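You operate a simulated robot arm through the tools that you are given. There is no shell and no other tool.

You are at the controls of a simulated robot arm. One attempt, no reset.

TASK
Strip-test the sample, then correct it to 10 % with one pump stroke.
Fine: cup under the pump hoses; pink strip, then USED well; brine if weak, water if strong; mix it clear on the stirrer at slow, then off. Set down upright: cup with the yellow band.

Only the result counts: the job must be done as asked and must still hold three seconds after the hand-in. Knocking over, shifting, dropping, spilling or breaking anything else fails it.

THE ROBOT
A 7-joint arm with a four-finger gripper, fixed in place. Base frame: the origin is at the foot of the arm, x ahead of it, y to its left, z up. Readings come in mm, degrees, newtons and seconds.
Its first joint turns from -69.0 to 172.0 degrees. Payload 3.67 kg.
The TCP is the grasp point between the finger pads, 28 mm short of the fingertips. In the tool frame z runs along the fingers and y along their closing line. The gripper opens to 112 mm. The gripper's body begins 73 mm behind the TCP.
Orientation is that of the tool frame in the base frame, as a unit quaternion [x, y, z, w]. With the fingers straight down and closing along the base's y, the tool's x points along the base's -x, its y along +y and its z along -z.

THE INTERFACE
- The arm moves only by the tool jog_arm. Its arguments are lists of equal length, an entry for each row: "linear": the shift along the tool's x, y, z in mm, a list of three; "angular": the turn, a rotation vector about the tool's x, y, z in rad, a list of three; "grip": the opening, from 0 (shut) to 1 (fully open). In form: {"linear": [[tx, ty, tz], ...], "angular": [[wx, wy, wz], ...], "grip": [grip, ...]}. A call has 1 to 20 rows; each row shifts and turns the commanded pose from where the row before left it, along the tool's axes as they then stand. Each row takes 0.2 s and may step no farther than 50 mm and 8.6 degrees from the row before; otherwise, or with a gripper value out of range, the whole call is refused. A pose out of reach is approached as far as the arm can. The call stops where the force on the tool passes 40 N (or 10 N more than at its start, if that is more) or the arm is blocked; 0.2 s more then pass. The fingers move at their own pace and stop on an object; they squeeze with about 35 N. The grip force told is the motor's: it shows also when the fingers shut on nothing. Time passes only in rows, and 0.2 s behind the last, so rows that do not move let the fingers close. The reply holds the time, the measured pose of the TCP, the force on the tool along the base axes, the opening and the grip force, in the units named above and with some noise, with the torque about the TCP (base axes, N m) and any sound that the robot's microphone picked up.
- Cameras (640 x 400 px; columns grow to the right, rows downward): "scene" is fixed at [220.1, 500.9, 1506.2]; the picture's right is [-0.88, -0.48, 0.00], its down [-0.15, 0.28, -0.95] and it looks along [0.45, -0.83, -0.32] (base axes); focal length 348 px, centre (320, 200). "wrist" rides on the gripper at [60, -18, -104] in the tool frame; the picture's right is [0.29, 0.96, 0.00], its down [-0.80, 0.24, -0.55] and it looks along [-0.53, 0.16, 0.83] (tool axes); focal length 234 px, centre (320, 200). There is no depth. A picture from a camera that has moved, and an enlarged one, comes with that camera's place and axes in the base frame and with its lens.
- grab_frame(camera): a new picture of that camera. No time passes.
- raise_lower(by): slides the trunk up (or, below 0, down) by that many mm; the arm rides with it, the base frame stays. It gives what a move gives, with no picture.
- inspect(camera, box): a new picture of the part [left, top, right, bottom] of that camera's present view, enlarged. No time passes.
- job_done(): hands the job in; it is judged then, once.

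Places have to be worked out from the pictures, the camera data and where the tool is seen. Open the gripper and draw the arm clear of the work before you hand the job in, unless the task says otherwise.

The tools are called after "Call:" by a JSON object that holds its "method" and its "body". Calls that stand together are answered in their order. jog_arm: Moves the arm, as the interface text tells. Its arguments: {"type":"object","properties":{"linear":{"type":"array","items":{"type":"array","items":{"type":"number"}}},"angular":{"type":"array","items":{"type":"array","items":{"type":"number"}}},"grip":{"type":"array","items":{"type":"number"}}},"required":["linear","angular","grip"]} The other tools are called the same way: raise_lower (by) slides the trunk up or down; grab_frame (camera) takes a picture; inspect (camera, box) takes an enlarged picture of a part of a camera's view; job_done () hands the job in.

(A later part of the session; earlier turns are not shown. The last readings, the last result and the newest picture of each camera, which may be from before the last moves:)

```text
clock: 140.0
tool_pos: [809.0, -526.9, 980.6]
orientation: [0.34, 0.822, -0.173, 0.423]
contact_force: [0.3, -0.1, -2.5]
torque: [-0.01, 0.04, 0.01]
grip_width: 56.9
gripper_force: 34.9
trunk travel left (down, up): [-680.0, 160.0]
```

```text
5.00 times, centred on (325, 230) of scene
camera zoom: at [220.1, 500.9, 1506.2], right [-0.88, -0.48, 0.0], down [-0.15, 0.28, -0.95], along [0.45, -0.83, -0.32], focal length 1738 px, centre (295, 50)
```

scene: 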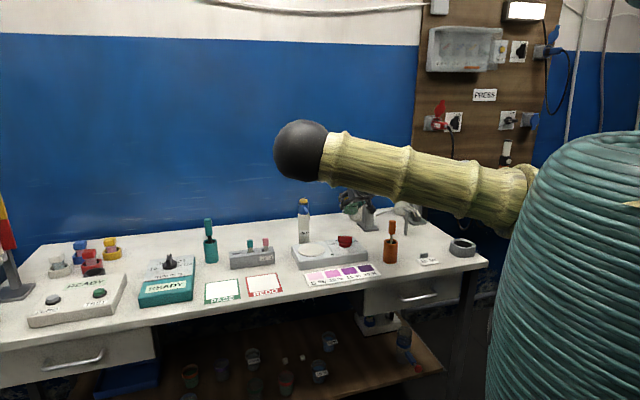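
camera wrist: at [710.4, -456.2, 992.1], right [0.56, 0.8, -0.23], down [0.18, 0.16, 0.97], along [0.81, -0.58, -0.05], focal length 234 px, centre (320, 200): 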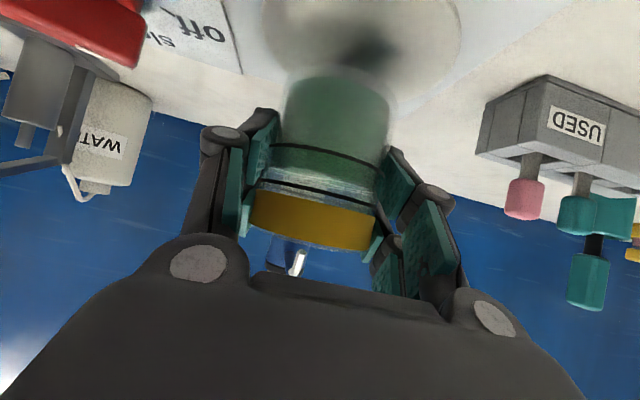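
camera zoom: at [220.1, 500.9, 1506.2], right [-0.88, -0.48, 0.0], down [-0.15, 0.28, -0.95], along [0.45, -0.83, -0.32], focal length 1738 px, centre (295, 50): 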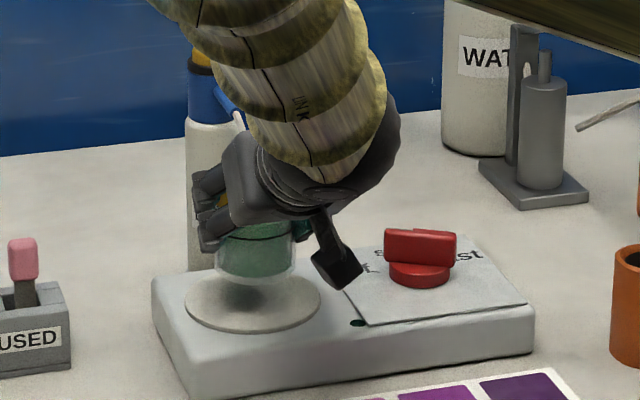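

The cup is centred above the plate (n=944.6, e=199.5). I'll lower with the trunk: 18 mm first, then small steps until I feel contact.

Call:
{"method": "raise_lower", "body": {"by": -18}}

Call:
{"method": "inspect", "body": {"camera": "scene", "box": [290, 210, 360, 270]}}

```text
clock: 140.7
tool_pos: [808.2, -528.3, 963.7]
orientation: [0.34, 0.821, -0.175, 0.425]
contact_force: [0.0, 0.1, -2.3]
torque: [0.01, 0.03, -0.03]
grip_width: 57.0
gripper_force: 35.0
trunk travel left (down, up): [-662.0, 178.0]
```

```text
6.67 times, centred on (325, 240) of scene
camera zoom: at [220.1, 500.9, 1506.2], right [-0.88, -0.48, 0.0], down [-0.15, 0.28, -0.95], along [0.45, -0.83, -0.32], focal length 2317 px, centre (287, -67)
```

zoom: 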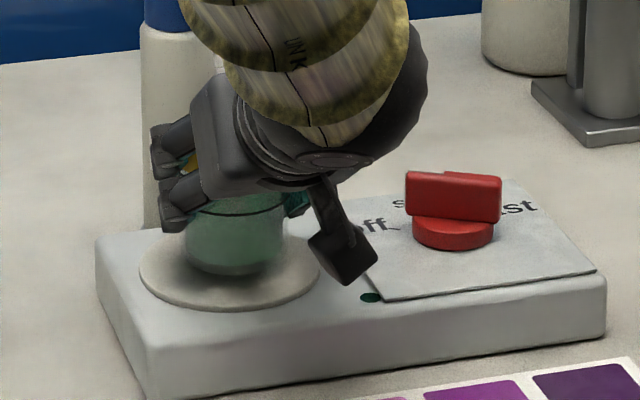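

About 8–10 mm remains. I'll lower in small trunk steps, watching the vertical force.

Call:
{"method": "raise_lower", "body": {"by": -5}}

```text
clock: 141.2
tool_pos: [808.5, -527.7, 956.9]
orientation: [0.34, 0.821, -0.174, 0.424]
contact_force: [0.9, 1.0, -2.5]
torque: [-0.03, 0.02, -0.02]
grip_width: 57.0
gripper_force: 34.9
trunk travel left (down, up): [-657.0, 183.0]
```

The force is still only the cup's weight (-2.5 N). Lowering another 3 mm.

Call:
{"method": "raise_lower", "body": {"by": -3}}

Call:
{"method": "inspect", "body": {"camera": "scene", "box": [290, 225, 340, 265]}}

```text
clock: 141.7
tool_pos: [807.8, -528.2, 956.4]
orientation: [0.339, 0.822, -0.173, 0.424]
contact_force: [0.8, -0.5, 2.6]
torque: [-0.11, -0.1, 0.02]
grip_width: 57.0
gripper_force: 35.8
trunk travel left (down, up): [-654.0, 186.0]
```

```text
10.00 times, centred on (315, 245) of scene
camera zoom: at [220.1, 500.9, 1506.2], right [-0.88, -0.48, 0.0], down [-0.15, 0.28, -0.95], along [0.45, -0.83, -0.32], focal length 3476 px, centre (370, -250)
```

zoom: 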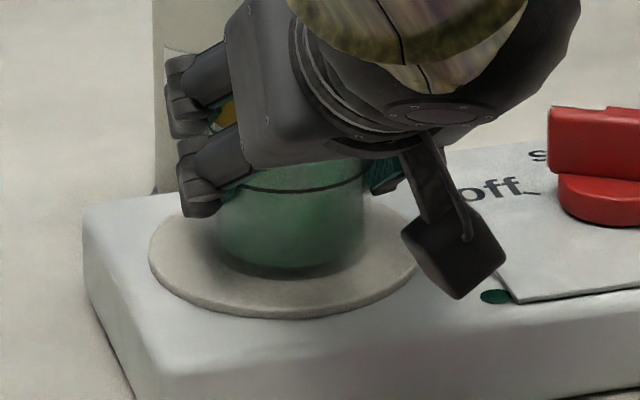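

Contact: the force reversed to +2.6 N, slightly at the back edge. I'll level by 0.6° and open the fingers gradually.

Call:
{"method": "jog_arm", "body": {"linear": [[0, 0, 0], [0, 0, 0], [0, 0, 0], [0, 0, 0], [0, 0, 0], [0, 0, 0], [0, 0, 0], [0, 0, 0]], "angular": [[0, -0.01, 0], [0, 0, 0], [0, 0, 0], [0, 0, 0], [0, 0, 0], [0, 0, 0], [0, 0, 0], [0, 0, 0]], "grip": [0.48, 0.5, 0.53, 0.57, 0.63, 0.7, 0.8, 0.8]}}

Call:
{"method": "inspect", "body": {"camera": "scene", "box": [290, 215, 350, 265]}}

Call:
{"method": "grab_frame", "body": {"camera": "wrist"}}

```text
clock: 143.5
tool_pos: [808.1, -527.9, 955.4]
orientation: [0.339, 0.82, -0.175, 0.427]
contact_force: [-0.7, 0.3, -0.7]
torque: [0.03, -0.01, 0.01]
grip_width: 89.7
gripper_force: 0.0
trunk travel left (down, up): [-654.0, 186.0]
```

```text
8.00 times, centred on (320, 240) of scene
camera zoom: at [220.1, 500.9, 1506.2], right [-0.88, -0.48, 0.0], down [-0.15, 0.28, -0.95], along [0.45, -0.83, -0.32], focal length 2781 px, centre (320, -120)
```

zoom: 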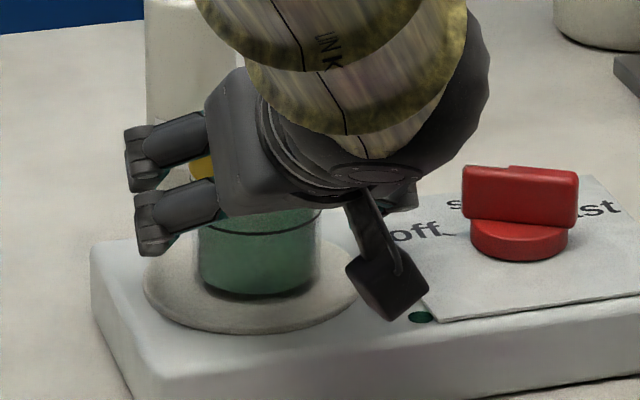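

```text
taken
camera wrist: at [710.5, -456.9, 965.7], right [0.56, 0.8, -0.23], down [0.17, 0.16, 0.97], along [0.81, -0.58, -0.04], focal length 234 px, centre (320, 200)
```

wrist: 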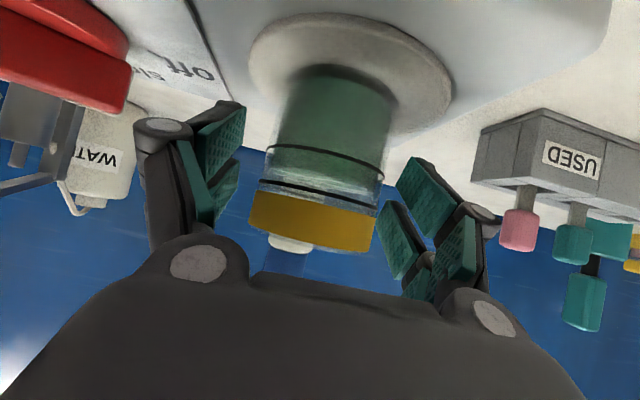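

The cup stands on the plate and is free. I'll raise the trunk 85 mm to lift the open fingers straight up past the cup, with the spout staying between them, without changing any joints.

Call:
{"method": "raise_lower", "body": {"by": 85}}

Call:
{"method": "grab_frame", "body": {"camera": "wrist"}}

Call:
{"method": "inspect", "body": {"camera": "scene", "box": [270, 180, 380, 270]}}

```text
clock: 144.7
tool_pos: [808.1, -529.5, 1039.8]
orientation: [0.339, 0.82, -0.174, 0.426]
contact_force: [-0.2, 0.0, -0.7]
torque: [0.04, -0.02, 0.01]
grip_width: 89.6
gripper_force: 0.1
trunk travel left (down, up): [-739.0, 101.0]
```

```text
taken
camera wrist: at [710.7, -457.0, 1050.3], right [0.56, 0.8, -0.23], down [0.17, 0.16, 0.97], along [0.81, -0.58, -0.04], focal length 234 px, centre (320, 200)
```

wrist: 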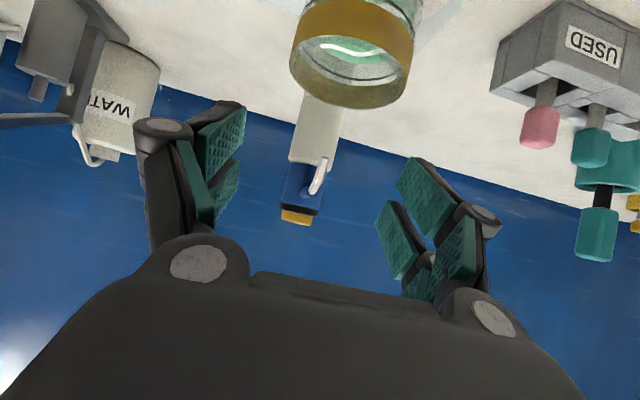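

```text
4.44 times, centred on (325, 225) of scene
camera zoom: at [220.1, 500.9, 1506.2], right [-0.88, -0.48, 0.0], down [-0.15, 0.28, -0.95], along [0.45, -0.83, -0.32], focal length 1545 px, centre (298, 89)
```

zoom: 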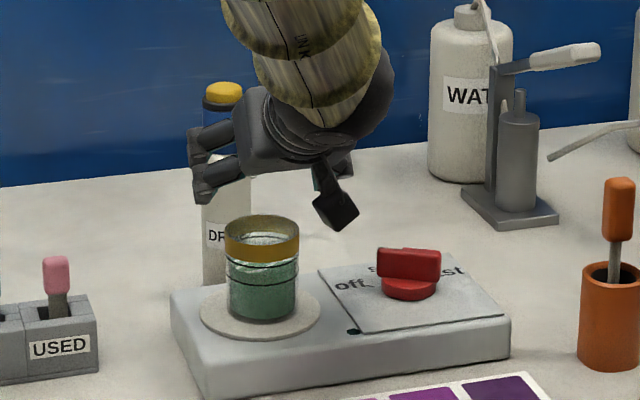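

The cup stands neatly on the plate. I'll reduce the tilt to 30° in place to relieve the folded arm posture, then back away from the cup and spout.

Call:
{"method": "jog_arm", "body": {"linear": [[0, 0, 0], [0, 0, 0], [0, 0, 0], [0, 0, 0], [0, 0, 0], [0, 0, 0]], "angular": [[0, 0.109, 0], [0, 0.109, 0], [0, 0.109, 0], [0, 0.109, 0], [0, 0, 0], [0, 0, 0]], "grip": [0.8, 0.8, 0.8, 0.8, 0.8, 0.8]}}

Call:
{"method": "grab_frame", "body": {"camera": "wrist"}}

```text
clock: 146.1
tool_pos: [808.3, -543.0, 1034.9]
orientation: [0.372, 0.893, -0.092, 0.236]
contact_force: [-0.5, 0.0, 0.6]
torque: [0.07, -0.02, 0.02]
grip_width: 89.6
gripper_force: 0.1
trunk travel left (down, up): [-739.0, 101.0]
```

```text
taken
camera wrist: at [721.7, -483.1, 1095.6], right [0.5, 0.86, -0.13], down [0.46, -0.14, 0.88], along [0.73, -0.5, -0.46], focal length 234 px, centre (320, 200)
```

wrist: 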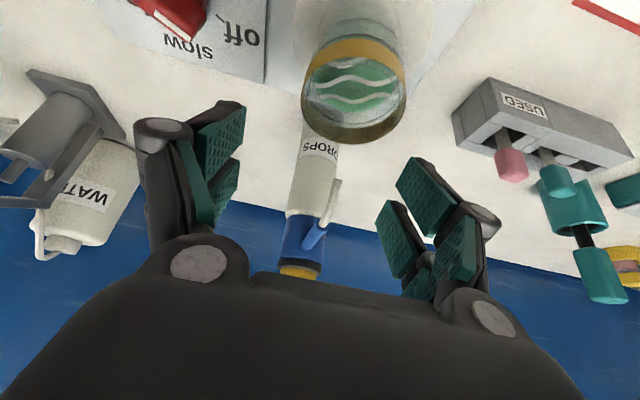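

The surface shows wavy unmixed layers. I'm clear above the cup, so I'll back straight away toward the front by 120 mm.

Call:
{"method": "jog_arm", "body": {"linear": [[17.4, 0, -9.8], [17.4, 0, -9.8], [17.4, 0, -9.8], [17.4, 0, -9.8], [17.4, 0, -9.8], [17.4, 0, -9.8], [0, 0, 0], [0, 0, 0]], "angular": [[0, 0, 0], [0, 0, 0], [0, 0, 0], [0, 0, 0], [0, 0, 0], [0, 0, 0], [0, 0, 0], [0, 0, 0]], "grip": [0.8, 0.8, 0.8, 0.8, 0.8, 0.8, 0.8, 0.8]}}

Call:
{"method": "grab_frame", "body": {"camera": "wrist"}}

Call:
{"method": "grab_frame", "body": {"camera": "scene"}}

```text
clock: 147.9
tool_pos: [722.3, -442.0, 1040.4]
orientation: [0.368, 0.893, -0.098, 0.24]
contact_force: [0.6, -0.3, -0.1]
torque: [-0.01, -0.07, 0.01]
grip_width: 89.8
gripper_force: 0.1
trunk travel left (down, up): [-739.0, 101.0]
```

```text
taken
camera wrist: at [636.0, -381.2, 1100.1], right [0.5, 0.86, -0.14], down [0.46, -0.12, 0.88], along [0.73, -0.5, -0.46], focal length 234 px, centre (320, 200)
```

wrist: 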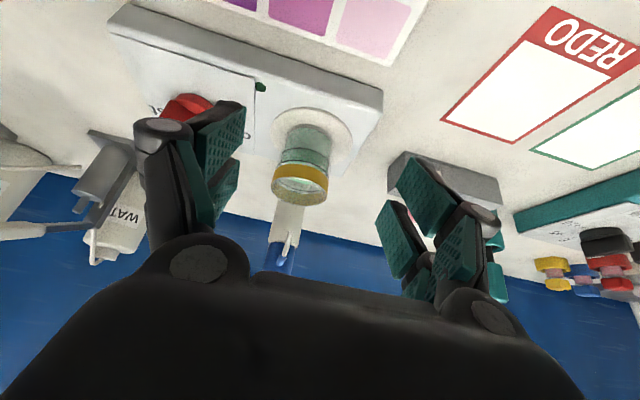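

```text
taken
```

scene: 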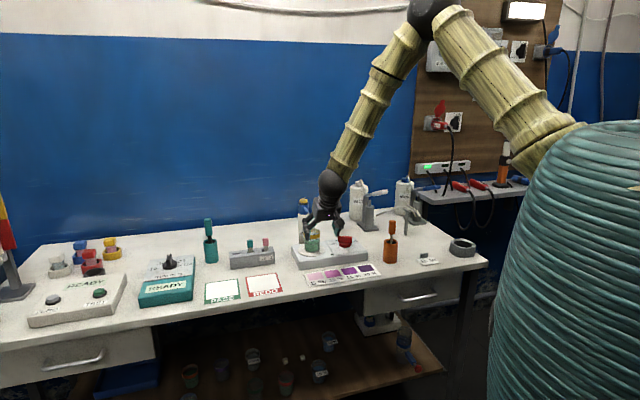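

The arm is back in a comfortable elbow-up posture with the cup undisturbed. Next is the stirrer knob: I'll move to view the dial from closer.

Call:
{"method": "jog_arm", "body": {"linear": [[-15, -35, -3], [-15, -35, -3], [-15, -35, -3], [-15, -35, -3], [0, 0, 0], [0, 0, 0]], "angular": [[0, 0, 0], [0, 0, 0], [0, 0, 0], [0, 0, 0], [0, 0, 0], [0, 0, 0]], "grip": [0.6, 0.5, 0.5, 0.5, 0.5, 0.5]}}

Call:
{"method": "grab_frame", "body": {"camera": "wrist"}}

Call:
{"method": "inspect", "body": {"camera": "scene", "box": [315, 220, 385, 275]}}

```text
clock: 149.3
tool_pos: [656.3, -577.2, 1078.4]
orientation: [0.369, 0.893, -0.096, 0.239]
contact_force: [0.4, 0.1, -0.2]
torque: [0.0, -0.04, -0.01]
grip_width: 55.9
gripper_force: 0.0
trunk travel left (down, up): [-739.0, 101.0]
```

```text
taken
camera wrist: at [569.9, -517.1, 1138.0], right [0.5, 0.86, -0.14], down [0.46, -0.13, 0.88], along [0.73, -0.5, -0.46], focal length 234 px, centre (320, 200)
```

wrist: 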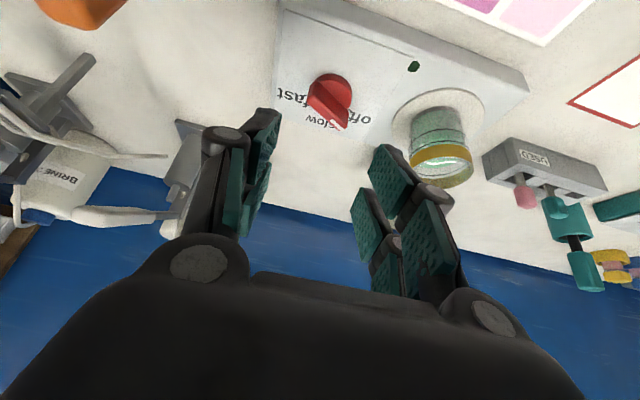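

```text
7.27 times, centred on (350, 248) of scene
camera zoom: at [220.1, 500.9, 1506.2], right [-0.88, -0.48, 0.0], down [-0.15, 0.28, -0.95], along [0.45, -0.83, -0.32], focal length 2528 px, centre (102, -146)
```

zoom: 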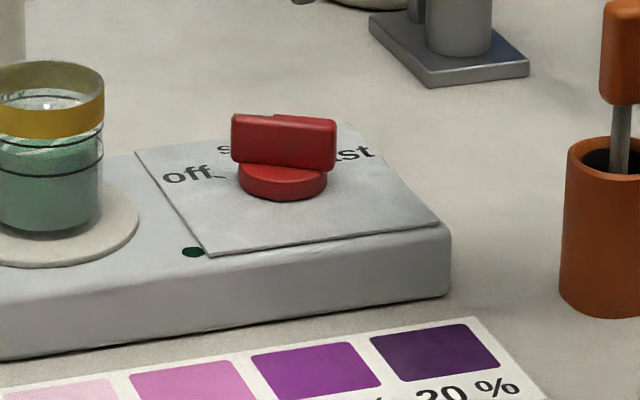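

The knob and dial are visible, so I'll zoom in on them.

Call:
{"method": "inspect", "body": {"camera": "wrist", "box": [265, 40, 405, 150]}}

```text
3.64 times, centred on (335, 95) of wrist
camera zoom: at [569.9, -517.1, 1138.0], right [0.5, 0.86, -0.14], down [0.46, -0.13, 0.88], along [0.73, -0.5, -0.46], focal length 852 px, centre (266, 582)
```

zoom: 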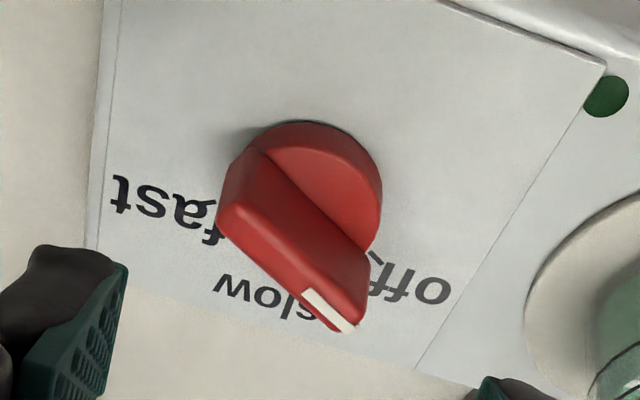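

The dial reads off at about +60° (toward +e), slow straight back at 0°, and fast at -60°. The knob axis is near n≈950, e≈63 and its bar points at "off". I'll bring the tool vertical above the knob and yaw it about 58° so the fingers can straddle the bar.

Call:
{"method": "jog_arm", "body": {"linear": [[0, 0, 0], [0, 0, 0], [0, 0, 0], [0, 0, 0], [-26, 2.3, 8], [-26, 2.3, 8], [-26, 2.4, 8], [0, 0, 0], [0, 0, 0], [0, 0, 0], [0, 0, 0], [0, 0, 0], [0, 0, 0], [0, 0, 0], [0, 0, 0], [0, 0, 0], [0, 0, 0]], "angular": [[0, 0.1302, 0], [0, 0.1302, 0], [0, 0.1302, 0], [0, 0.1302, 0], [0, 0, 0], [0, 0, 0], [0, 0, 0], [0, 0, -0.1265], [0, 0, -0.1265], [0, 0, -0.1265], [0, 0, -0.1265], [0, 0, -0.1265], [0, 0, -0.1265], [0, 0, -0.1265], [0, 0, -0.1265], [0, 0, 0], [0, 0, 0]], "grip": [0.5, 0.5, 0.5, 0.5, 0.45, 0.45, 0.45, 0.45, 0.45, 0.45, 0.45, 0.45, 0.45, 0.45, 0.45, 0.45, 0.45]}}

Call:
{"method": "grab_frame", "body": {"camera": "wrist"}}

Call:
{"method": "inspect", "body": {"camera": "scene", "box": [290, 170, 400, 270]}}

```text
clock: 152.9
tool_pos: [716.4, -626.1, 1054.1]
orientation: [-0.114, 0.993, 0.002, 0.001]
contact_force: [-0.3, 0.0, 0.5]
torque: [-0.01, 0.01, 0.0]
grip_width: 50.4
gripper_force: 0.1
trunk travel left (down, up): [-739.0, 101.0]
```

```text
taken
camera wrist: at [662.7, -658.0, 1158.0], right [-0.5, 0.87, 0.0], down [0.72, 0.41, 0.56], along [0.48, 0.28, -0.83], focal length 234 px, centre (320, 200)
```

wrist: 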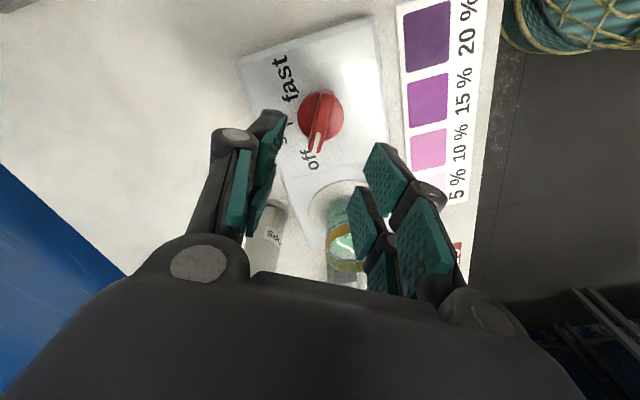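

```text
4.00 times, centred on (345, 220) of scene
camera zoom: at [220.1, 500.9, 1506.2], right [-0.88, -0.48, 0.0], down [-0.15, 0.28, -0.95], along [0.45, -0.83, -0.32], focal length 1390 px, centre (220, 120)
```

zoom: 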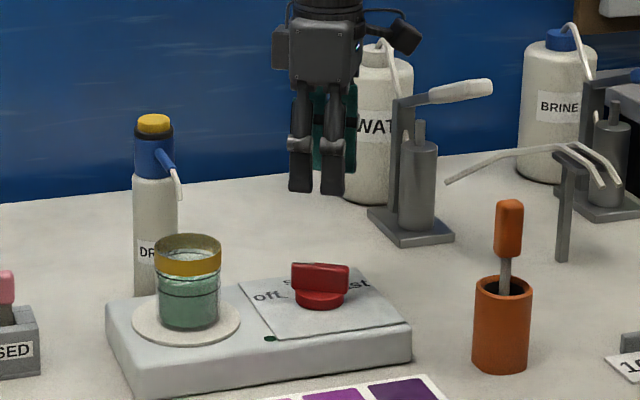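

I'm directly above the knob and the bar lies along the tool's x axis. I'll zoom in to measure its exact angle and offset.

Call:
{"method": "inspect", "body": {"camera": "wrist", "box": [250, 50, 390, 190]}}

```text
2.86 times, centred on (320, 120) of wrist
camera zoom: at [662.7, -658.0, 1158.0], right [-0.5, 0.87, 0.0], down [0.72, 0.41, 0.56], along [0.48, 0.28, -0.83], focal length 669 px, centre (320, 429)
```

zoom: 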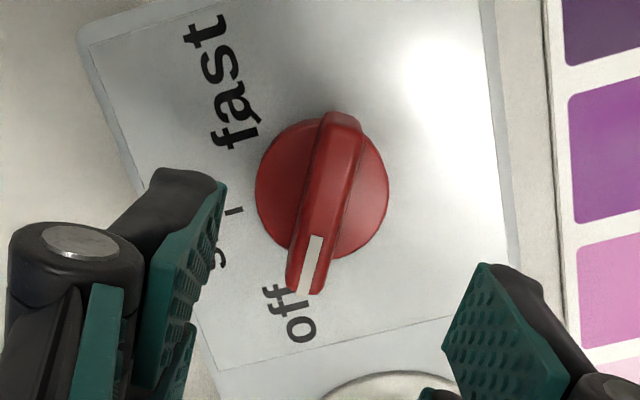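

The bar's pointer is 5° off my tool axis, the knob axis is 3 mm off in x, and the slow tick is 60.5° clockwise of the pointer. I'll correct the yaw and offset, then descend to z≈954 with the fingers open on either side of the bar.

Call:
{"method": "jog_arm", "body": {"linear": [[3, 0, 0], [0, 0, 25], [0, 0, 25], [0, 0, 25], [0, 0, 15], [0, 0, 10], [0, 0, 0], [0, 0, 0]], "angular": [[0, 0, -0.0925], [0, 0, 0], [0, 0, 0], [0, 0, 0], [0, 0, 0], [0, 0, 0], [0, 0, 0], [0, 0, 0]], "grip": [0.45, 0.42, 0.4, 0.4, 0.4, 0.4, 0.4, 0.4]}}

Call:
{"method": "inspect", "body": {"camera": "wrist", "box": [220, 60, 420, 260]}}

Call:
{"method": "inspect", "body": {"camera": "scene", "box": [310, 200, 390, 270]}}

```text
clock: 154.7
tool_pos: [714.4, -626.7, 954.1]
orientation: [-0.16, 0.987, 0.002, 0.001]
contact_force: [0.2, -0.2, 0.9]
torque: [-0.02, -0.03, -0.01]
grip_width: 44.9
gripper_force: 0.0
trunk travel left (down, up): [-739.0, 101.0]
```

```text
2.00 times, centred on (320, 160) of wrist
camera zoom: at [662.7, -663.1, 1057.9], right [-0.58, 0.82, 0.0], down [0.68, 0.48, 0.56], along [0.46, 0.32, -0.83], focal length 468 px, centre (320, 280)
```

zoom: 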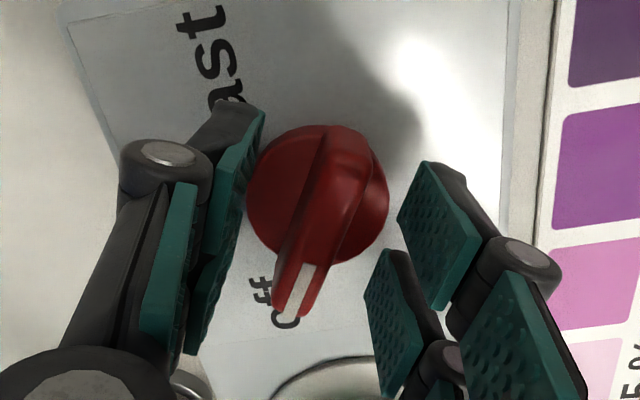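

```text
5.71 times, centred on (350, 235) of scene
camera zoom: at [220.1, 500.9, 1506.2], right [-0.88, -0.48, 0.0], down [-0.15, 0.28, -0.95], along [0.45, -0.83, -0.32], focal length 1986 px, centre (149, 0)
```

zoom: 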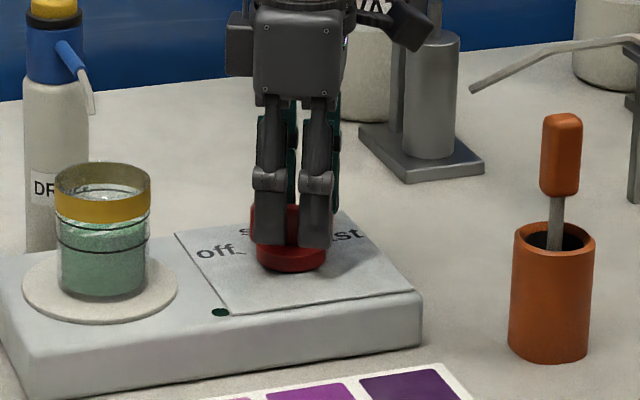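

The open fingers straddle the bar just above the disc and are well aligned. I'll close on the bar and then turn it 60.5° clockwise toward "slow".

Call:
{"method": "jog_arm", "body": {"linear": [[0, 0, 0], [0, 0, 0], [0, 0, 0], [0, 0, 0]], "angular": [[0, 0, 0], [0, 0, 0], [0, 0, 0], [0, 0, 0]], "grip": [0.25, 0.12, 0.08, 0.08]}}

Call:
{"method": "inspect", "body": {"camera": "wrist", "box": [220, 60, 420, 260]}}

```text
clock: 155.7
tool_pos: [715.4, -626.6, 954.5]
orientation: [-0.16, 0.987, 0.001, 0.002]
contact_force: [-1.8, 3.6, -2.4]
torque: [0.12, -0.12, -2.06]
grip_width: 15.1
gripper_force: 44.8
trunk travel left (down, up): [-739.0, 101.0]
```

```text
2.00 times, centred on (320, 160) of wrist
camera zoom: at [662.4, -663.0, 1057.9], right [-0.58, 0.82, 0.0], down [0.68, 0.48, 0.56], along [0.46, 0.32, -0.83], focal length 468 px, centre (320, 280)
```

zoom: 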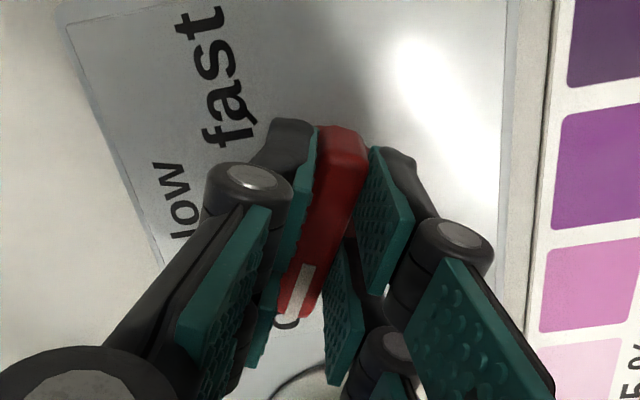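

It's gripped at 15.1 mm with a bit of torque from the knob's end stop. I'll turn clockwise in small steps by 60.5°.

Call:
{"method": "jog_arm", "body": {"linear": [[0, 0, 0], [0, 0, 0], [0, 0, 0], [0, 0, 0], [0, 0, 0], [0, 0, 0], [0, 0, 0], [0, 0, 0], [0, 0, 0], [0, 0, 0], [0, 0, 0]], "angular": [[0, 0, 0.106], [0, 0, 0.106], [0, 0, 0.106], [0, 0, 0.106], [0, 0, 0.106], [0, 0, 0.106], [0, 0, 0.106], [0, 0, 0.106], [0, 0, 0.106], [0, 0, 0.102], [0, 0, 0]], "grip": [0.08, 0.08, 0.08, 0.08, 0.08, 0.08, 0.08, 0.08, 0.08, 0.08, 0.08]}}

Call:
{"method": "grab_frame", "body": {"camera": "wrist"}}

Call:
{"method": "inspect", "body": {"camera": "scene", "box": [290, 200, 390, 280]}}

```text
clock: 157.8
tool_pos: [714.8, -623.7, 953.9]
orientation: [0.324, 0.946, 0.002, 0.001]
contact_force: [2.7, 11.9, -4.7]
torque: [-0.34, -0.78, -0.01]
grip_width: 14.1
gripper_force: 45.1
trunk travel left (down, up): [-739.0, 101.0]
stopped in row 10: the force on the tool passed its limit at 41 N (the readings are from after the stop); the commanded pose is now the measured one
```

```text
taken
camera wrist: at [656.0, -601.5, 1058.2], right [0.36, 0.93, 0.01], down [0.78, -0.3, 0.55], along [0.52, -0.2, -0.83], focal length 234 px, centre (320, 200)
```

wrist: 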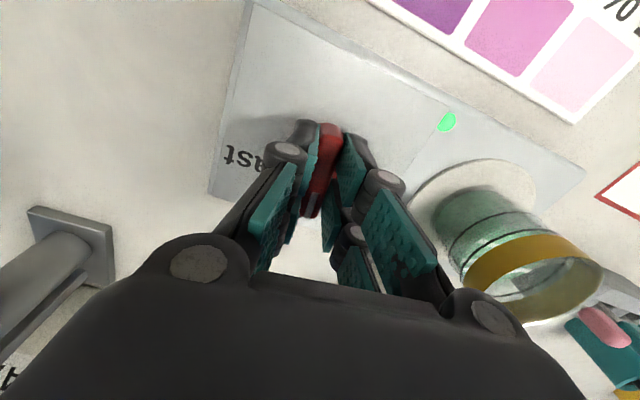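

```text
5.00 times, centred on (340, 240) of scene
camera zoom: at [220.1, 500.9, 1506.2], right [-0.88, -0.48, 0.0], down [-0.15, 0.28, -0.95], along [0.45, -0.83, -0.32], focal length 1738 px, centre (220, 0)
```

zoom: 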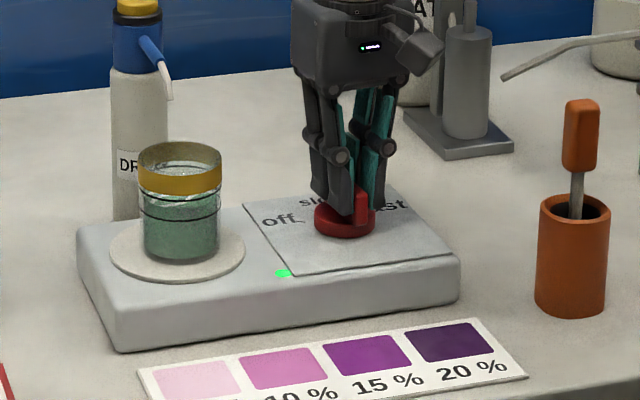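

The green LED is on, so the stirrer is running with the pointer within a few degrees of "slow". I'll open the fingers slightly to unload the knob, stay in place, and watch the mixing.

Call:
{"method": "jog_arm", "body": {"linear": [[0, 0, 0], [0, 0, 0], [0, 0, 0], [0, 0, 0]], "angular": [[0, 0, 0], [0, 0, 0], [0, 0, 0], [0, 0, 0]], "grip": [0.2, 0.4, 0.4, 0.4]}}

Call:
{"method": "inspect", "body": {"camera": "wrist", "box": [220, 60, 420, 260]}}

Call:
{"method": "inspect", "body": {"camera": "scene", "box": [300, 220, 350, 260]}}

Call:
{"method": "inspect", "body": {"camera": "wrist", "box": [400, 90, 620, 330]}}

```text
clock: 158.8
tool_pos: [714.3, -625.9, 954.2]
orientation: [0.326, 0.945, 0.001, 0.0]
contact_force: [0.1, 0.2, -0.5]
torque: [0.04, -0.01, 0.03]
grip_width: 45.0
gripper_force: 0.1
trunk travel left (down, up): [-739.0, 101.0]
```

```text
2.00 times, centred on (320, 160) of wrist
camera zoom: at [655.4, -602.9, 1057.8], right [0.36, 0.93, 0.0], down [0.78, -0.3, 0.55], along [0.52, -0.2, -0.83], focal length 468 px, centre (320, 280)
```

zoom: 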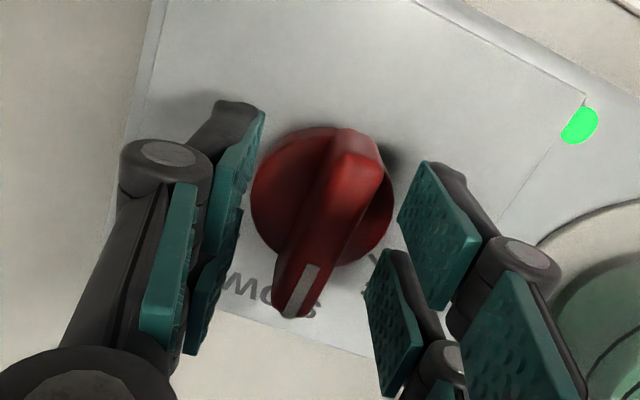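

```text
10.00 times, centred on (325, 240) of scene
camera zoom: at [220.1, 500.9, 1506.2], right [-0.88, -0.48, 0.0], down [-0.15, 0.28, -0.95], along [0.45, -0.83, -0.32], focal length 3476 px, centre (270, -200)
```

zoom: 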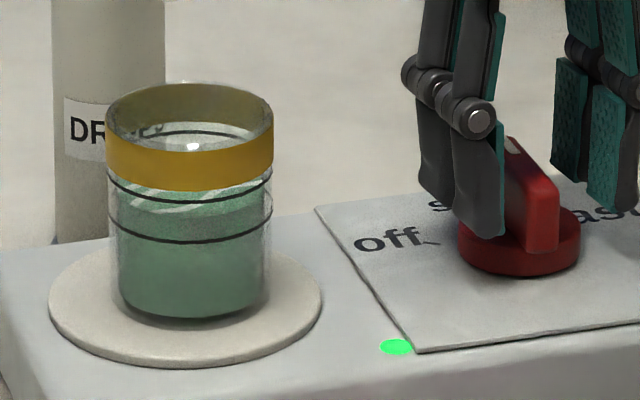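

```text
1.67 times, centred on (510, 210) of wrist
camera zoom: at [655.4, -602.9, 1057.8], right [0.36, 0.93, 0.0], down [0.78, -0.3, 0.55], along [0.52, -0.2, -0.83], focal length 390 px, centre (3, 183)
```

zoom: 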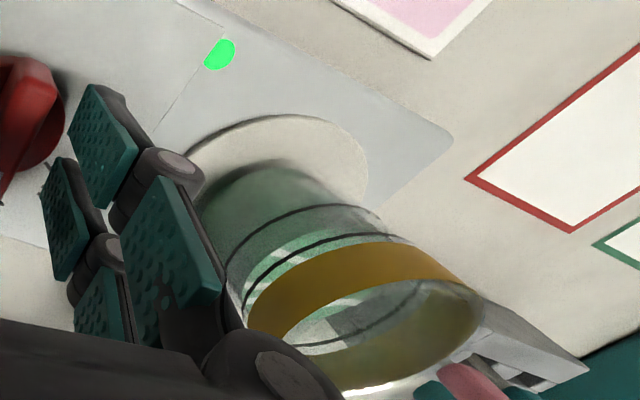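

The LED stays green, with the pointer at "slow" and streaks still visible. I'll wait about 4 s and look again.

Call:
{"method": "jog_arm", "body": {"linear": [[0, 0, 0], [0, 0, 0], [0, 0, 0], [0, 0, 0], [0, 0, 0], [0, 0, 0], [0, 0, 0], [0, 0, 0], [0, 0, 0], [0, 0, 0], [0, 0, 0], [0, 0, 0], [0, 0, 0], [0, 0, 0], [0, 0, 0], [0, 0, 0], [0, 0, 0], [0, 0, 0], [0, 0, 0], [0, 0, 0]], "angular": [[0, 0, 0], [0, 0, 0], [0, 0, 0], [0, 0, 0], [0, 0, 0], [0, 0, 0], [0, 0, 0], [0, 0, 0], [0, 0, 0], [0, 0, 0], [0, 0, 0], [0, 0, 0], [0, 0, 0], [0, 0, 0], [0, 0, 0], [0, 0, 0], [0, 0, 0], [0, 0, 0], [0, 0, 0], [0, 0, 0]], "grip": [0.4, 0.4, 0.4, 0.4, 0.4, 0.4, 0.4, 0.4, 0.4, 0.4, 0.4, 0.4, 0.4, 0.4, 0.4, 0.4, 0.4, 0.4, 0.4, 0.4]}}

Call:
{"method": "inspect", "body": {"camera": "scene", "box": [300, 220, 350, 260]}}

Call:
{"method": "inspect", "body": {"camera": "wrist", "box": [400, 90, 620, 330]}}

```text
clock: 163.1
tool_pos: [713.7, -624.8, 954.2]
orientation: [0.325, 0.946, 0.001, 0.0]
contact_force: [0.7, 0.2, 0.5]
torque: [-0.01, -0.02, -0.02]
grip_width: 44.7
gripper_force: 0.1
trunk travel left (down, up): [-739.0, 101.0]
```

```text
10.00 times, centred on (325, 240) of scene
camera zoom: at [220.1, 500.9, 1506.2], right [-0.88, -0.48, 0.0], down [-0.15, 0.28, -0.95], along [0.45, -0.83, -0.32], focal length 3476 px, centre (270, -200)
```

zoom: 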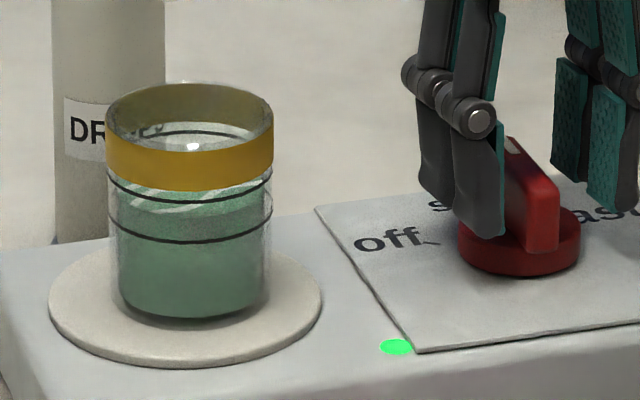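

```text
1.67 times, centred on (510, 210) of wrist
camera zoom: at [655.3, -603.0, 1057.8], right [0.36, 0.93, 0.0], down [0.78, -0.3, 0.55], along [0.52, -0.2, -0.83], focal length 390 px, centre (3, 183)
```

zoom: 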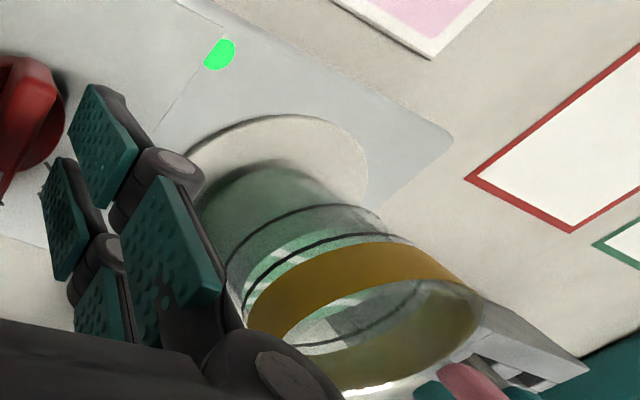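

The streaks are still visible after about 5 s. I'll wait another 4 s.

Call:
{"method": "jog_arm", "body": {"linear": [[0, 0, 0], [0, 0, 0], [0, 0, 0], [0, 0, 0], [0, 0, 0], [0, 0, 0], [0, 0, 0], [0, 0, 0], [0, 0, 0], [0, 0, 0], [0, 0, 0], [0, 0, 0], [0, 0, 0], [0, 0, 0], [0, 0, 0], [0, 0, 0], [0, 0, 0], [0, 0, 0], [0, 0, 0], [0, 0, 0]], "angular": [[0, 0, 0], [0, 0, 0], [0, 0, 0], [0, 0, 0], [0, 0, 0], [0, 0, 0], [0, 0, 0], [0, 0, 0], [0, 0, 0], [0, 0, 0], [0, 0, 0], [0, 0, 0], [0, 0, 0], [0, 0, 0], [0, 0, 0], [0, 0, 0], [0, 0, 0], [0, 0, 0], [0, 0, 0], [0, 0, 0]], "grip": [0.4, 0.4, 0.4, 0.4, 0.4, 0.4, 0.4, 0.4, 0.4, 0.4, 0.4, 0.4, 0.4, 0.4, 0.4, 0.4, 0.4, 0.4, 0.4, 0.4]}}

Call:
{"method": "inspect", "body": {"camera": "scene", "box": [300, 220, 350, 260]}}

Call:
{"method": "inspect", "body": {"camera": "wrist", "box": [400, 90, 620, 330]}}

```text
clock: 167.2
tool_pos: [714.1, -625.2, 953.5]
orientation: [0.326, 0.945, 0.002, 0.0]
contact_force: [-0.9, 0.2, 0.9]
torque: [0.01, -0.01, 0.02]
grip_width: 45.0
gripper_force: 0.0
trunk travel left (down, up): [-739.0, 101.0]
```

```text
10.00 times, centred on (325, 240) of scene
camera zoom: at [220.1, 500.9, 1506.2], right [-0.88, -0.48, 0.0], down [-0.15, 0.28, -0.95], along [0.45, -0.83, -0.32], focal length 3476 px, centre (270, -200)
```

zoom: 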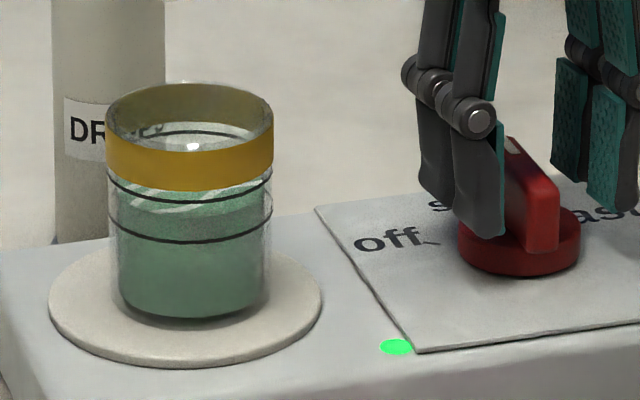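

```text
1.67 times, centred on (510, 210) of wrist
camera zoom: at [655.3, -603.0, 1057.8], right [0.36, 0.93, 0.0], down [0.78, -0.3, 0.55], along [0.52, -0.2, -0.83], focal length 390 px, centre (3, 183)
```

zoom: 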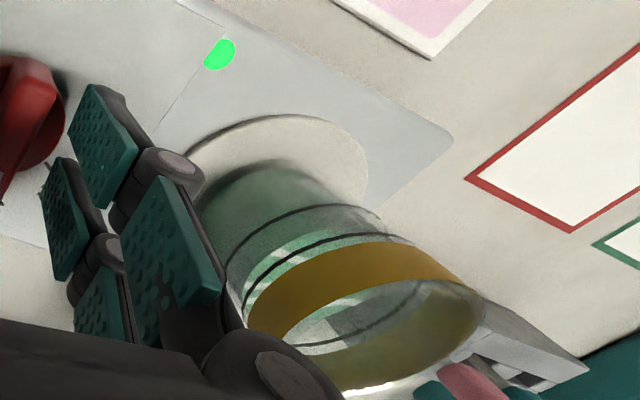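

No visible change yet after about 9 s. I'll give it more time, another 4 s per call, and check the surface closely.

Call:
{"method": "jog_arm", "body": {"linear": [[0, 0, 0], [0, 0, 0], [0, 0, 0], [0, 0, 0], [0, 0, 0], [0, 0, 0], [0, 0, 0], [0, 0, 0], [0, 0, 0], [0, 0, 0], [0, 0, 0], [0, 0, 0], [0, 0, 0], [0, 0, 0], [0, 0, 0], [0, 0, 0], [0, 0, 0], [0, 0, 0], [0, 0, 0], [0, 0, 0]], "angular": [[0, 0, 0], [0, 0, 0], [0, 0, 0], [0, 0, 0], [0, 0, 0], [0, 0, 0], [0, 0, 0], [0, 0, 0], [0, 0, 0], [0, 0, 0], [0, 0, 0], [0, 0, 0], [0, 0, 0], [0, 0, 0], [0, 0, 0], [0, 0, 0], [0, 0, 0], [0, 0, 0], [0, 0, 0], [0, 0, 0]], "grip": [0.4, 0.4, 0.4, 0.4, 0.4, 0.4, 0.4, 0.4, 0.4, 0.4, 0.4, 0.4, 0.4, 0.4, 0.4, 0.4, 0.4, 0.4, 0.4, 0.4]}}

Call:
{"method": "inspect", "body": {"camera": "scene", "box": [305, 225, 335, 255]}}

Call:
{"method": "inspect", "body": {"camera": "scene", "box": [200, 300, 420, 400]}}

```text
clock: 171.4
tool_pos: [714.1, -625.4, 954.2]
orientation: [0.325, 0.946, 0.002, -0.001]
contact_force: [0.4, 0.5, 0.4]
torque: [0.0, -0.04, -0.02]
grip_width: 44.8
gripper_force: 0.1
trunk travel left (down, up): [-739.0, 101.0]
```

```text
13.33 times, centred on (320, 240) of scene
camera zoom: at [220.1, 500.9, 1506.2], right [-0.88, -0.48, 0.0], down [-0.15, 0.28, -0.95], along [0.45, -0.83, -0.32], focal length 4635 px, centre (320, -333)
```

zoom: 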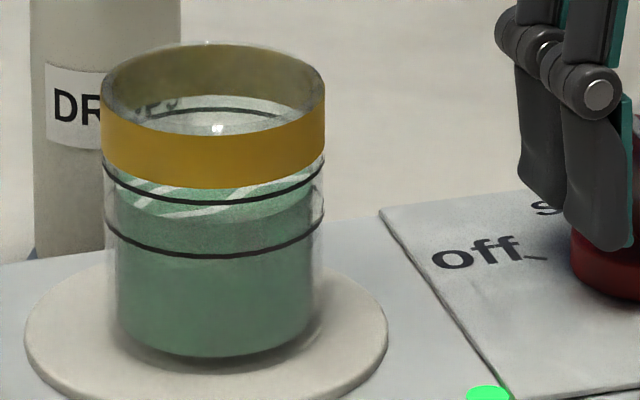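

```text
2.91 times, centred on (310, 350) of scene
camera zoom: at [220.1, 500.9, 1506.2], right [-0.88, -0.48, 0.0], down [-0.15, 0.28, -0.95], along [0.45, -0.83, -0.32], focal length 1011 px, centre (349, -236)
```

zoom: 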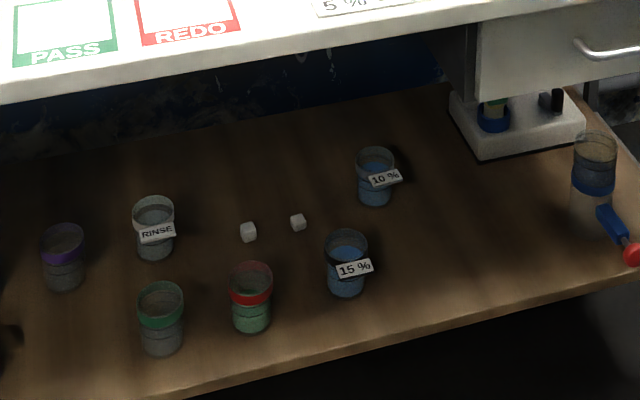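

The cup is centred on the plate to within a few mm and the LED is on, so mixing at slow may just take longer. I'll keep waiting.

Call:
{"method": "jog_arm", "body": {"linear": [[0, 0, 0], [0, 0, 0], [0, 0, 0], [0, 0, 0], [0, 0, 0], [0, 0, 0], [0, 0, 0], [0, 0, 0], [0, 0, 0], [0, 0, 0], [0, 0, 0], [0, 0, 0], [0, 0, 0], [0, 0, 0], [0, 0, 0], [0, 0, 0], [0, 0, 0], [0, 0, 0], [0, 0, 0], [0, 0, 0]], "angular": [[0, 0, 0], [0, 0, 0], [0, 0, 0], [0, 0, 0], [0, 0, 0], [0, 0, 0], [0, 0, 0], [0, 0, 0], [0, 0, 0], [0, 0, 0], [0, 0, 0], [0, 0, 0], [0, 0, 0], [0, 0, 0], [0, 0, 0], [0, 0, 0], [0, 0, 0], [0, 0, 0], [0, 0, 0], [0, 0, 0]], "grip": [0.4, 0.4, 0.4, 0.4, 0.4, 0.4, 0.4, 0.4, 0.4, 0.4, 0.4, 0.4, 0.4, 0.4, 0.4, 0.4, 0.4, 0.4, 0.4, 0.4]}}

Call:
{"method": "inspect", "body": {"camera": "scene", "box": [305, 225, 335, 255]}}

Call:
{"method": "inspect", "body": {"camera": "scene", "box": [325, 230, 375, 265]}}

```text
clock: 175.7
tool_pos: [714.3, -625.9, 954.6]
orientation: [0.326, 0.945, 0.002, -0.001]
contact_force: [-0.2, 0.4, -0.8]
torque: [-0.01, 0.03, -0.01]
grip_width: 44.7
gripper_force: 0.0
trunk travel left (down, up): [-739.0, 101.0]
```

```text
13.33 times, centred on (320, 240) of scene
camera zoom: at [220.1, 500.9, 1506.2], right [-0.88, -0.48, 0.0], down [-0.15, 0.28, -0.95], along [0.45, -0.83, -0.32], focal length 4635 px, centre (320, -333)
```

zoom: 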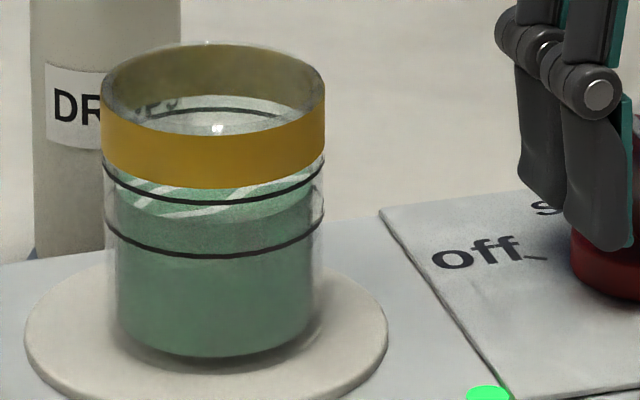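

```text
11.43 times, centred on (350, 248) of scene
camera zoom: at [220.1, 500.9, 1506.2], right [-0.88, -0.48, 0.0], down [-0.15, 0.28, -0.95], along [0.45, -0.83, -0.32], focal length 3973 px, centre (-23, -343)
```

zoom: 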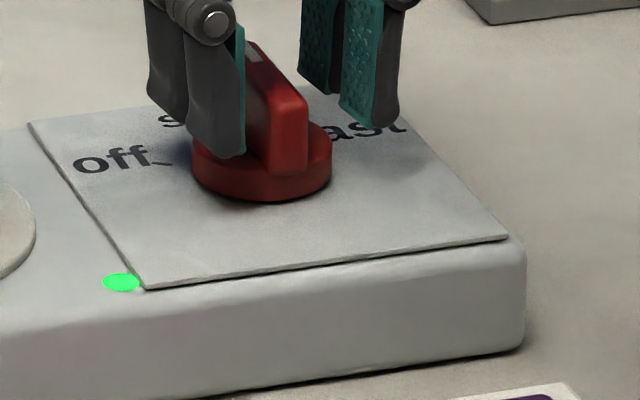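

The streaks are unchanged after about 18 s, so the pointer (≈7°) may be short of the "slow" position (≈0–3°). I'll re-grip the bar and turn it about 5° further clockwise.

Call:
{"method": "jog_arm", "body": {"linear": [[0, 0, 0], [0, 0, 0], [0, 0, 0], [0, 0, 0], [0, 0, 0], [0, 0, 0]], "angular": [[0, 0, 0], [0, 0, 0], [0, 0, 0], [0, 0, 0.045], [0, 0, 0.045], [0, 0, 0]], "grip": [0.2, 0.08, 0.08, 0.08, 0.08, 0.08]}}

Call:
{"method": "inspect", "body": {"camera": "scene", "box": [305, 225, 375, 265]}}

Call:
{"method": "grab_frame", "body": {"camera": "wrist"}}

```text
clock: 177.1
tool_pos: [713.6, -623.4, 953.3]
orientation: [0.367, 0.93, 0.002, 0.0]
contact_force: [5.6, 15.3, -7.3]
torque: [0.07, -0.56, 0.02]
grip_width: 14.0
gripper_force: 45.0
trunk travel left (down, up): [-739.0, 101.0]
```

```text
9.14 times, centred on (340, 245) of scene
camera zoom: at [220.1, 500.9, 1506.2], right [-0.88, -0.48, 0.0], down [-0.15, 0.28, -0.95], along [0.45, -0.83, -0.32], focal length 3178 px, centre (137, -211)
```

zoom: 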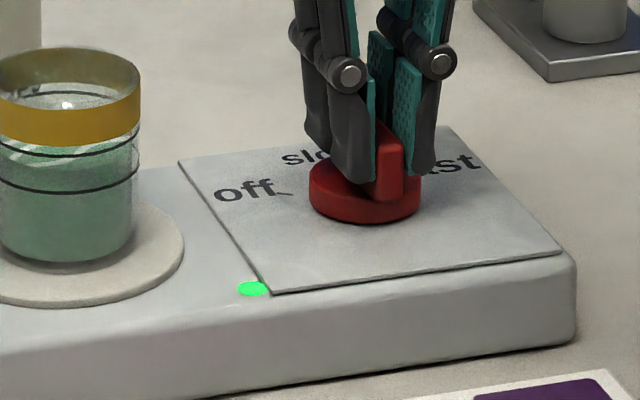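

```text
taken
camera wrist: at [658.7, -596.1, 1057.8], right [0.44, 0.9, 0.0], down [0.75, -0.37, 0.55], along [0.5, -0.24, -0.83], focal length 234 px, centre (320, 200)
```

wrist: 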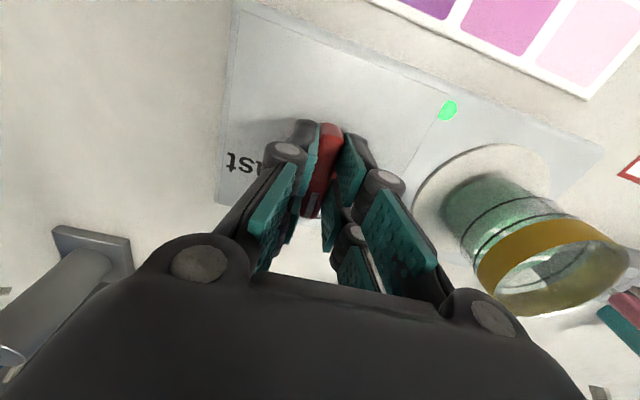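

The bar is now at about 2°, right at slow, and the liquid looks different. I'll open the fingers and zoom in on the cup.

Call:
{"method": "jog_arm", "body": {"linear": [[0, 0, 0], [0, 0, 0], [0, 0, 0], [0, 0, 0]], "angular": [[0, 0, 0], [0, 0, 0], [0, 0, 0], [0, 0, 0]], "grip": [0.2, 0.4, 0.4, 0.4]}}

Call:
{"method": "inspect", "body": {"camera": "scene", "box": [305, 225, 335, 255]}}

Call:
{"method": "inspect", "body": {"camera": "wrist", "box": [220, 60, 420, 260]}}

Call:
{"method": "inspect", "body": {"camera": "wrist", "box": [400, 90, 640, 330]}}

```text
clock: 178.1
tool_pos: [715.3, -625.2, 954.7]
orientation: [0.368, 0.93, 0.003, -0.001]
contact_force: [0.6, 0.0, 0.4]
torque: [0.01, -0.04, -0.01]
grip_width: 44.6
gripper_force: 0.1
trunk travel left (down, up): [-739.0, 101.0]
```

```text
13.33 times, centred on (320, 240) of scene
camera zoom: at [220.1, 500.9, 1506.2], right [-0.88, -0.48, 0.0], down [-0.15, 0.28, -0.95], along [0.45, -0.83, -0.32], focal length 4635 px, centre (320, -333)
```

zoom: 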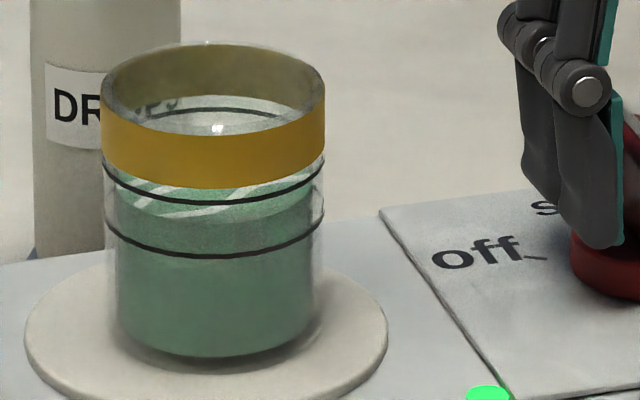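

```text
2.00 times, centred on (320, 160) of wrist
camera zoom: at [657.5, -598.0, 1057.7], right [0.44, 0.9, 0.0], down [0.75, -0.37, 0.55], along [0.5, -0.24, -0.83], focal length 468 px, centre (320, 280)
```

zoom: 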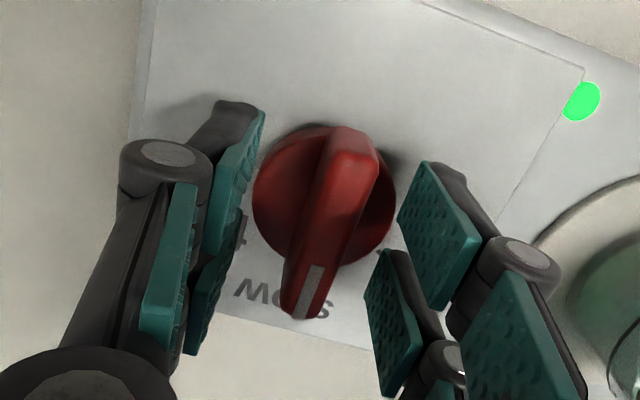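

```text
1.67 times, centred on (520, 210) of wrist
camera zoom: at [657.5, -598.0, 1057.7], right [0.44, 0.9, 0.0], down [0.75, -0.37, 0.55], along [0.5, -0.24, -0.83], focal length 390 px, centre (-13, 183)
```

zoom: 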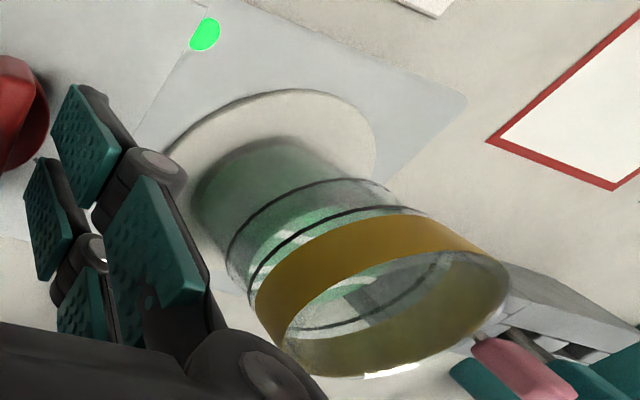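

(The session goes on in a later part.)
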